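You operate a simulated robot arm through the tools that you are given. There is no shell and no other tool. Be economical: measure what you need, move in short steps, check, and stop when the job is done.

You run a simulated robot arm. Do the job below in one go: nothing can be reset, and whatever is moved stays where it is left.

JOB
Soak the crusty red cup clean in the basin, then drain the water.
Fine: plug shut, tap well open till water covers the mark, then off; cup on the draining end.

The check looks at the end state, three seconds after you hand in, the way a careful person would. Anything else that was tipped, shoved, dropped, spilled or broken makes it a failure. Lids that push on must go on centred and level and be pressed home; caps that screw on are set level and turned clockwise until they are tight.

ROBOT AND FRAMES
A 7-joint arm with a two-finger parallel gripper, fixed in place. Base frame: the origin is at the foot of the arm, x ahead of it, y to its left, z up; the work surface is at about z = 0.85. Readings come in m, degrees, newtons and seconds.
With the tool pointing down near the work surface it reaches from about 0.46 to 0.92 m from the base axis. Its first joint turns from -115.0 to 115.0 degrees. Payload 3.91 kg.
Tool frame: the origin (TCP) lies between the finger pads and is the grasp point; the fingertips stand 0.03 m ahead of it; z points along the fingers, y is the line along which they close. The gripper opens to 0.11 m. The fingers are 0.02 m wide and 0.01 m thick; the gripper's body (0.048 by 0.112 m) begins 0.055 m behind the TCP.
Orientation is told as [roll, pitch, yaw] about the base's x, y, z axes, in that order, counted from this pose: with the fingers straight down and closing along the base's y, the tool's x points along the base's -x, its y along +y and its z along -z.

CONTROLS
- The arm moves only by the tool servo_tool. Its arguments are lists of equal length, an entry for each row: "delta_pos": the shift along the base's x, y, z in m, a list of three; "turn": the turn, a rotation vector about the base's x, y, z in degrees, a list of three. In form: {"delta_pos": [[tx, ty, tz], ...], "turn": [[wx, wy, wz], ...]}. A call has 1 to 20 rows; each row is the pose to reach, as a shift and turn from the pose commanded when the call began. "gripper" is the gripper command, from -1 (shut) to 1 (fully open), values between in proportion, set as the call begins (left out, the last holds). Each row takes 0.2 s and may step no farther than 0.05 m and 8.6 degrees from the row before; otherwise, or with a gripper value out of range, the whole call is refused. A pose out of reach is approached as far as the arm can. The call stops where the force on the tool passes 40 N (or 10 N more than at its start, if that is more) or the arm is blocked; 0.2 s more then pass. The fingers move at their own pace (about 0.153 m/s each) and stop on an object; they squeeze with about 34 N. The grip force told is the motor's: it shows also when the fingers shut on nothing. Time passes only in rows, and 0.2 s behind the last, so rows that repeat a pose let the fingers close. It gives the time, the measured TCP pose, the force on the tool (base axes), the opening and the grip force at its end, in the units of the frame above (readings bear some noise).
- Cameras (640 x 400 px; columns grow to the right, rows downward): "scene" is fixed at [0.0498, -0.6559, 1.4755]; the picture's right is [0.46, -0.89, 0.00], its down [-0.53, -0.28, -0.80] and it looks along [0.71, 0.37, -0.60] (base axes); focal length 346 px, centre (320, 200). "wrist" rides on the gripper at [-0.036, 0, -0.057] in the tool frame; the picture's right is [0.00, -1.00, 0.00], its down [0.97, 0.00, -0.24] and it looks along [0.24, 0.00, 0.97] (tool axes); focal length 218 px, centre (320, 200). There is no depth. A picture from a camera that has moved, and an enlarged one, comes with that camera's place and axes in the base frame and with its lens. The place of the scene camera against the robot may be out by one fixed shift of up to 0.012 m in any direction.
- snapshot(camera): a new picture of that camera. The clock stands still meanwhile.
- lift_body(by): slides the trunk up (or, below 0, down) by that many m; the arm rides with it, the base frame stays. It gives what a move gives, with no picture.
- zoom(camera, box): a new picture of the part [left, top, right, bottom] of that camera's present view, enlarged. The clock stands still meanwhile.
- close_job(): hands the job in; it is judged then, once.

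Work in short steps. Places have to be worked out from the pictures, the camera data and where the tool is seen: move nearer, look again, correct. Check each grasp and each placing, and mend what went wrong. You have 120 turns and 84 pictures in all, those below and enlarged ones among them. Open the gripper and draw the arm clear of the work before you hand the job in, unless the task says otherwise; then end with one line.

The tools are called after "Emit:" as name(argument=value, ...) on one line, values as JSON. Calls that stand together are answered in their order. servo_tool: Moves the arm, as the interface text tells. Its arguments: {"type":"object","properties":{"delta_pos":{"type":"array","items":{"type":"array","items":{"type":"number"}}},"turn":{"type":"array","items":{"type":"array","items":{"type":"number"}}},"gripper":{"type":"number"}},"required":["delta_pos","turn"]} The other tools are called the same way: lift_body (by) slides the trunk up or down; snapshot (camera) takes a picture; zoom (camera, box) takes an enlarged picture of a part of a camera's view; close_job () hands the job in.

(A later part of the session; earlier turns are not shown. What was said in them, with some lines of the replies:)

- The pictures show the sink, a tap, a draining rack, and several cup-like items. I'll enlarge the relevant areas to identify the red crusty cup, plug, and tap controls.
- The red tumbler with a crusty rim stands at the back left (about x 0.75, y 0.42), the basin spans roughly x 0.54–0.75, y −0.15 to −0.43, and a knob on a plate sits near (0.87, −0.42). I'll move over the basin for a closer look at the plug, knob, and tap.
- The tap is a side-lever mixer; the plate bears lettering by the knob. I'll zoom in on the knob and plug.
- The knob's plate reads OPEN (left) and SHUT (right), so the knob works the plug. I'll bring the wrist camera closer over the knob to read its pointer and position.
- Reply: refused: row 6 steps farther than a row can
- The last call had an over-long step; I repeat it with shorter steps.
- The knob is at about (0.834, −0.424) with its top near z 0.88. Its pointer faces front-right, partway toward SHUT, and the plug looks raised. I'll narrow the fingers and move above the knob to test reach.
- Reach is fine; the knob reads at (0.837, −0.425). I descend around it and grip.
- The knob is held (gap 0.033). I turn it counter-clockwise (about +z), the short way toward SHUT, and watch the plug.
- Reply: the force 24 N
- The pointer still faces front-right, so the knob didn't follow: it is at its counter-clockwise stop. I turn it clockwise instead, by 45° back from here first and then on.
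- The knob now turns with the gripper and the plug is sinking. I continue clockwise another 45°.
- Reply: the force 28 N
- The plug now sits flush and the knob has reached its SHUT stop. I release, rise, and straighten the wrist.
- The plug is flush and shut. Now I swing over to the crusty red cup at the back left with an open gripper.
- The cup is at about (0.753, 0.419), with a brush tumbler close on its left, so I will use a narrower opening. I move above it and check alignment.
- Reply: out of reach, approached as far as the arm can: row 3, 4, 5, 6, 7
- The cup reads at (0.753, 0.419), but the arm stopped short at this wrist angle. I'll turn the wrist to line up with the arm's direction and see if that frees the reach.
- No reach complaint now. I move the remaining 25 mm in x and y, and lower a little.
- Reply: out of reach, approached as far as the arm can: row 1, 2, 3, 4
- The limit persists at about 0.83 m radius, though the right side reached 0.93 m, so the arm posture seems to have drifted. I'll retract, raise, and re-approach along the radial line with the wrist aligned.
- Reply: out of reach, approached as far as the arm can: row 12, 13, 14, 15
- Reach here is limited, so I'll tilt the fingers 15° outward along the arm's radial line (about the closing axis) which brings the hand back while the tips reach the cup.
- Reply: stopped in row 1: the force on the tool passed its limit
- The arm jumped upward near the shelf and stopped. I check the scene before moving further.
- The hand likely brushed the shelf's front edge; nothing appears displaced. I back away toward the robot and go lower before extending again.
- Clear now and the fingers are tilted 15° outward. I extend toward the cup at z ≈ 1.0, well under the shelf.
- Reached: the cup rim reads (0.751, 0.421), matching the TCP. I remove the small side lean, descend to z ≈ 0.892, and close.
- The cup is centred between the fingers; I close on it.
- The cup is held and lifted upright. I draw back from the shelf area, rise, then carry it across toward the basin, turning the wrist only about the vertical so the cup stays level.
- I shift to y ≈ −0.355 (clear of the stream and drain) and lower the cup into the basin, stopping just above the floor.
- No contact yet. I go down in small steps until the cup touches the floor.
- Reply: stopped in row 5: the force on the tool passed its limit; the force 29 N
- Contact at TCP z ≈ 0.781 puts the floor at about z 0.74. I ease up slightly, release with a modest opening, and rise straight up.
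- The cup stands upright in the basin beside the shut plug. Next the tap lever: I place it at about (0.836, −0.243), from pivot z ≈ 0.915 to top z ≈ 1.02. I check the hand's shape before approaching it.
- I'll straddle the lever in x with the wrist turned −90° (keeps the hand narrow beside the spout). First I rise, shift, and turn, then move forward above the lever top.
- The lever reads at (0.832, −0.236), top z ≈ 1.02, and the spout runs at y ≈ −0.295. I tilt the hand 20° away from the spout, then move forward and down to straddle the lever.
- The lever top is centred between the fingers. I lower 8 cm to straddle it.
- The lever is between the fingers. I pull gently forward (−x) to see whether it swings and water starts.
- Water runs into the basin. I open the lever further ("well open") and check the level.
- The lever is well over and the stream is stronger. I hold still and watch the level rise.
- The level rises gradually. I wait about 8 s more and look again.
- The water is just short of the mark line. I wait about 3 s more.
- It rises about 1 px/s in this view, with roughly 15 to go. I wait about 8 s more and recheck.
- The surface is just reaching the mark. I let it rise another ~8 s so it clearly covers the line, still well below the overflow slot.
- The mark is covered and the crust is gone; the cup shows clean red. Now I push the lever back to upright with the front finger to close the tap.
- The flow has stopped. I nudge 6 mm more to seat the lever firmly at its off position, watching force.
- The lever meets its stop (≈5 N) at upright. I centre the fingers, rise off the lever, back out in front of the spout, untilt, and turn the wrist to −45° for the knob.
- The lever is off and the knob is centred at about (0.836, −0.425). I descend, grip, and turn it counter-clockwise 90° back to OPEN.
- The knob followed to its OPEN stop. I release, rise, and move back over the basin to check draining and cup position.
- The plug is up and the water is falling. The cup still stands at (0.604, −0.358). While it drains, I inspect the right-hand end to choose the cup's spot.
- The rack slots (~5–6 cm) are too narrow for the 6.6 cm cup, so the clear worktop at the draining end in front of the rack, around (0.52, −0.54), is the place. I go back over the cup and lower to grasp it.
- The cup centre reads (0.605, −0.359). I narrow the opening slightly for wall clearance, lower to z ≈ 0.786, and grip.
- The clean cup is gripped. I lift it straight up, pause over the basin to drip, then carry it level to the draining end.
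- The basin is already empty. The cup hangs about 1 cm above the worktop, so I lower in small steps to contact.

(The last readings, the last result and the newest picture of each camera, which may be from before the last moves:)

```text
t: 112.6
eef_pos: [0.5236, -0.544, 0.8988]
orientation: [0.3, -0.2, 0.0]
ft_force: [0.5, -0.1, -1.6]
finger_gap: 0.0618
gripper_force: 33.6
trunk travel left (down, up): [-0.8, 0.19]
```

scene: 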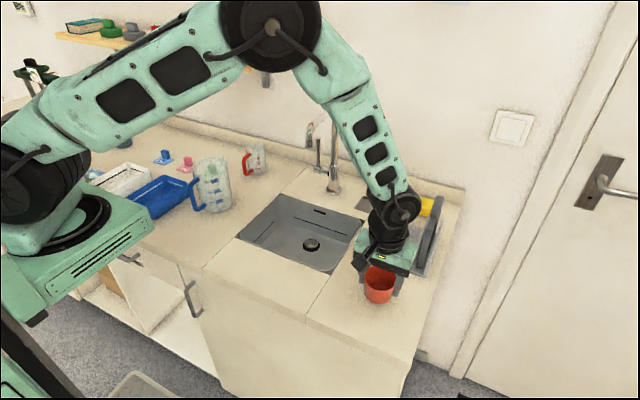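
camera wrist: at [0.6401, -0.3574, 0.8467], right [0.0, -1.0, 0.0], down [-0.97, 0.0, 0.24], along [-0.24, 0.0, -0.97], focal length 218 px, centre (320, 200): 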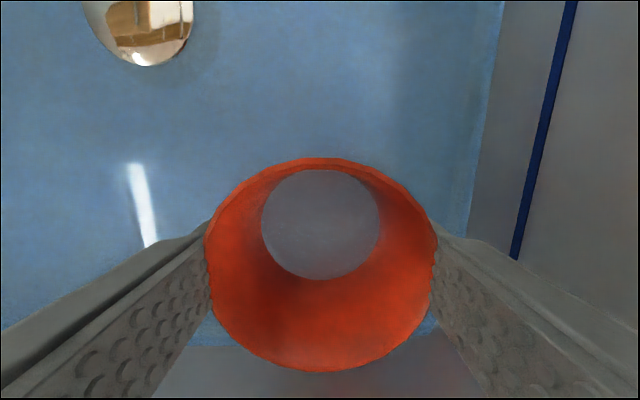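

Emit:
servo_tool(delta_pos=[[0, 0, -0.002], [0, 0, -0.004], [0, 0, -0.006], [0, 0, -0.006]], turn=[[0, 0, 0], [0, 0, 0], [0, 0, 0], [0, 0, 0]])

Emit:
zoom(camera="scene", box=[330, 230, 430, 330])

```text
t: 113.6
eef_pos: [0.5246, -0.5436, 0.8945]
orientation: [0.0, -0.3, 0.0]
ft_force: [-0.1, 2.5, 22.0]
finger_gap: 0.0617
gripper_force: 34.1
trunk travel left (down, up): [-0.8, 0.19]
```

```text
4.00 times, centred on (380, 280) of scene
camera zoom: at [0.0498, -0.6559, 1.4755], right [0.46, -0.89, 0.0], down [-0.53, -0.28, -0.8], along [0.71, 0.37, -0.6], focal length 1382 px, centre (80, -120)
```

zoom: 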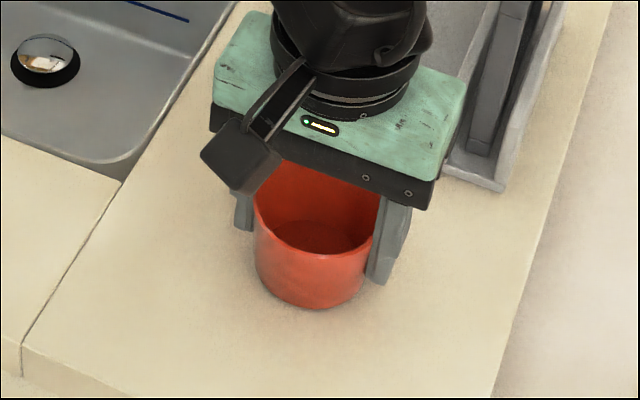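

Contact at 22 N: the cup rests flat on the worktop. I ease up 1.5 mm, open, and rise clear.

Emit:
servo_tool(delta_pos=[[0, 0, 0.002], [0, 0, 0.0025], [0, 0, 0.0025]], turn=[[0, 0, 0], [0, 0, 0], [0, 0, 0]])

Emit:
servo_tool(delta_pos=[[0, 0, 0], [0, 0, 0], [0, 0, 0], [0, 0, 0.03], [0, 0, 0.07], [0, 0, 0.11], [0, 0, 0.15], [0, 0.02, 0.19], [0, 0.06, 0.23], [0, 0.1, 0.26], [0, 0.14, 0.27], [0, 0.18, 0.27], [0, 0.22, 0.27], [0, 0.26, 0.27], [0, 0.3, 0.27], [0, 0.3, 0.27]], turn=[[0, 0, 0], [0, 0, 0], [0, 0, 0], [0, 0, 0], [0, 0, 0], [0, 0, 0], [0, 0, 0], [0, 0, 0], [0, 0, 0], [0, 0, 0], [0, 0, 0], [0, 0, 0], [0, 0, 0], [0, 0, 0], [0, 0, 0], [0, 0, 0]], gripper=0.5)

Emit:
snapshot(camera="scene")

Emit:
zoom(camera="scene", box=[240, 90, 440, 310])

Emit:
snapshot(camera="wrist")

```text
t: 114.4
eef_pos: [0.524, -0.5426, 0.8956]
orientation: [0.3, -0.2, 0.0]
ft_force: [1.6, 0.2, 2.3]
finger_gap: 0.0618
gripper_force: 33.8
trunk travel left (down, up): [-0.8, 0.19]
```

```text
refused: row 9 steps farther than a row can; nothing moved
```

```text
12 pictures are left
```

scene: 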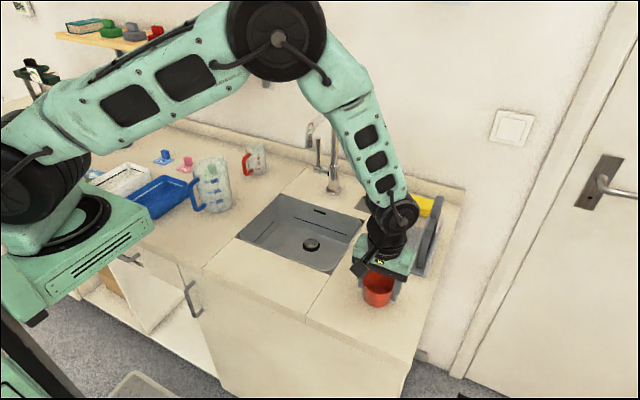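

```text
1.82 times, centred on (340, 200) of scene
camera zoom: at [0.0498, -0.6559, 1.4755], right [0.46, -0.89, 0.0], down [-0.53, -0.28, -0.8], along [0.71, 0.37, -0.6], focal length 628 px, centre (284, 200)
```

zoom: 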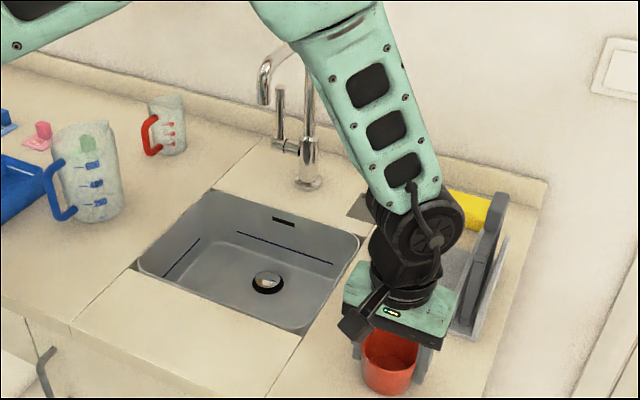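

```text
10 pictures are left
camera wrist: at [0.5597, -0.5436, 0.9513], right [0.0, -1.0, -0.01], down [-0.97, 0.0, 0.24], along [-0.24, 0.01, -0.97], focal length 218 px, centre (320, 200)
```

wrist: 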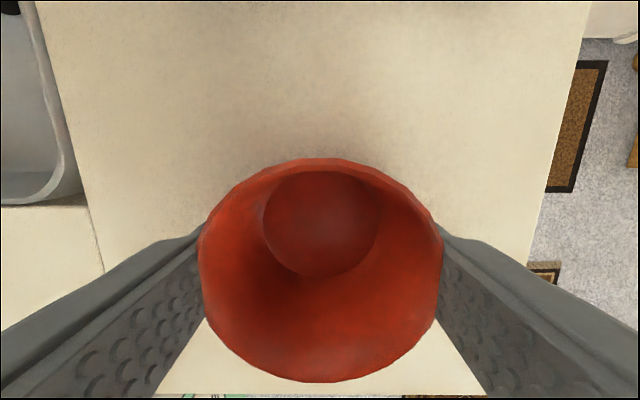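

The release call was refused for one over-long step (the cup is still held). I open and rise with shorter steps.

Emit:
servo_tool(delta_pos=[[0, 0, 0], [0, 0, 0], [0, 0, 0], [0, 0, 0.03], [0, 0, 0.07], [0, 0, 0.11], [0, 0, 0.15], [0, 0.01, 0.19], [0, 0.04, 0.22], [0, 0.08, 0.24], [0, 0.12, 0.25], [0, 0.16, 0.25], [0, 0.2, 0.25], [0, 0.24, 0.25], [0, 0.28, 0.25], [0, 0.3, 0.25], [0, 0.3, 0.25]], turn=[[0, 0, 0], [0, 0, 0], [0, 0, 0], [0, 0, 0], [0, 0, 0], [0, 0, 0], [0, 0, 0], [0, 0, 0], [0, 0, 0], [0, 0, 0], [0, 0, 0], [0, 0, 0], [0, 0, 0], [0, 0, 0], [0, 0, 0], [0, 0, 0], [0, 0, 0]], gripper=0.5)

Emit:
snapshot(camera="scene")

Emit:
zoom(camera="scene", box=[290, 150, 450, 310])

```text
t: 118.0
eef_pos: [0.5232, -0.2431, 1.1471]
orientation: [0.2, -0.2, -0.1]
ft_force: [0.5, -0.7, -0.4]
finger_gap: 0.0825
gripper_force: 0.0
trunk travel left (down, up): [-0.8, 0.19]
```

```text
9 pictures are left
```

scene: 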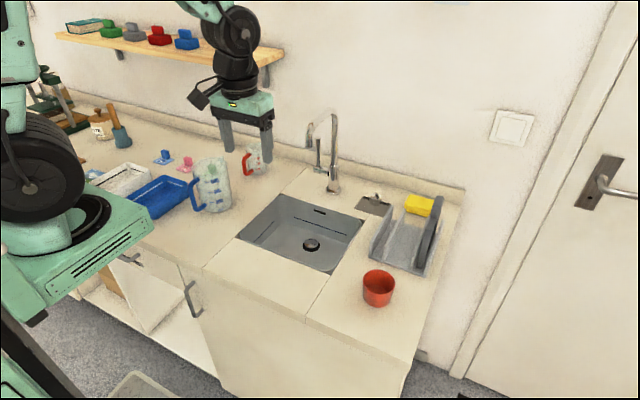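

```text
2.50 times, centred on (370, 230) of scene
camera zoom: at [0.0498, -0.6559, 1.4755], right [0.46, -0.89, 0.0], down [-0.53, -0.28, -0.8], along [0.71, 0.37, -0.6], focal length 864 px, centre (195, 125)
```

zoom: 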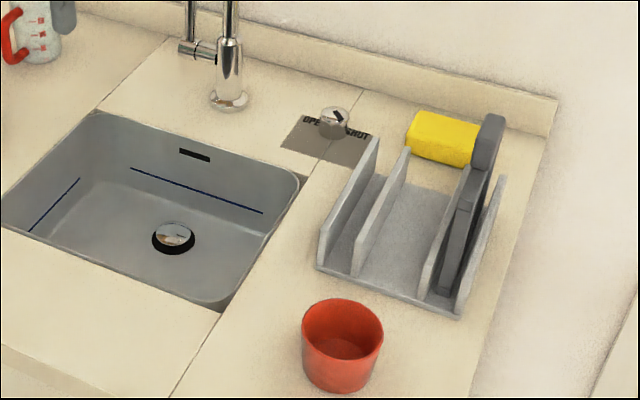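

The basin is empty with the plug raised. The tap is off, and the clean cup stands upright on the draining end. Everything else is where it was and the arm is clear, so I hand the job in.

Emit:
close_job()

```text
The job is handed in.
```

The red cup soaked clean and stands upright on the bare worktop at the draining end, in front of the rack because its slots are too narrow for it; the water is drained and the tap is off.
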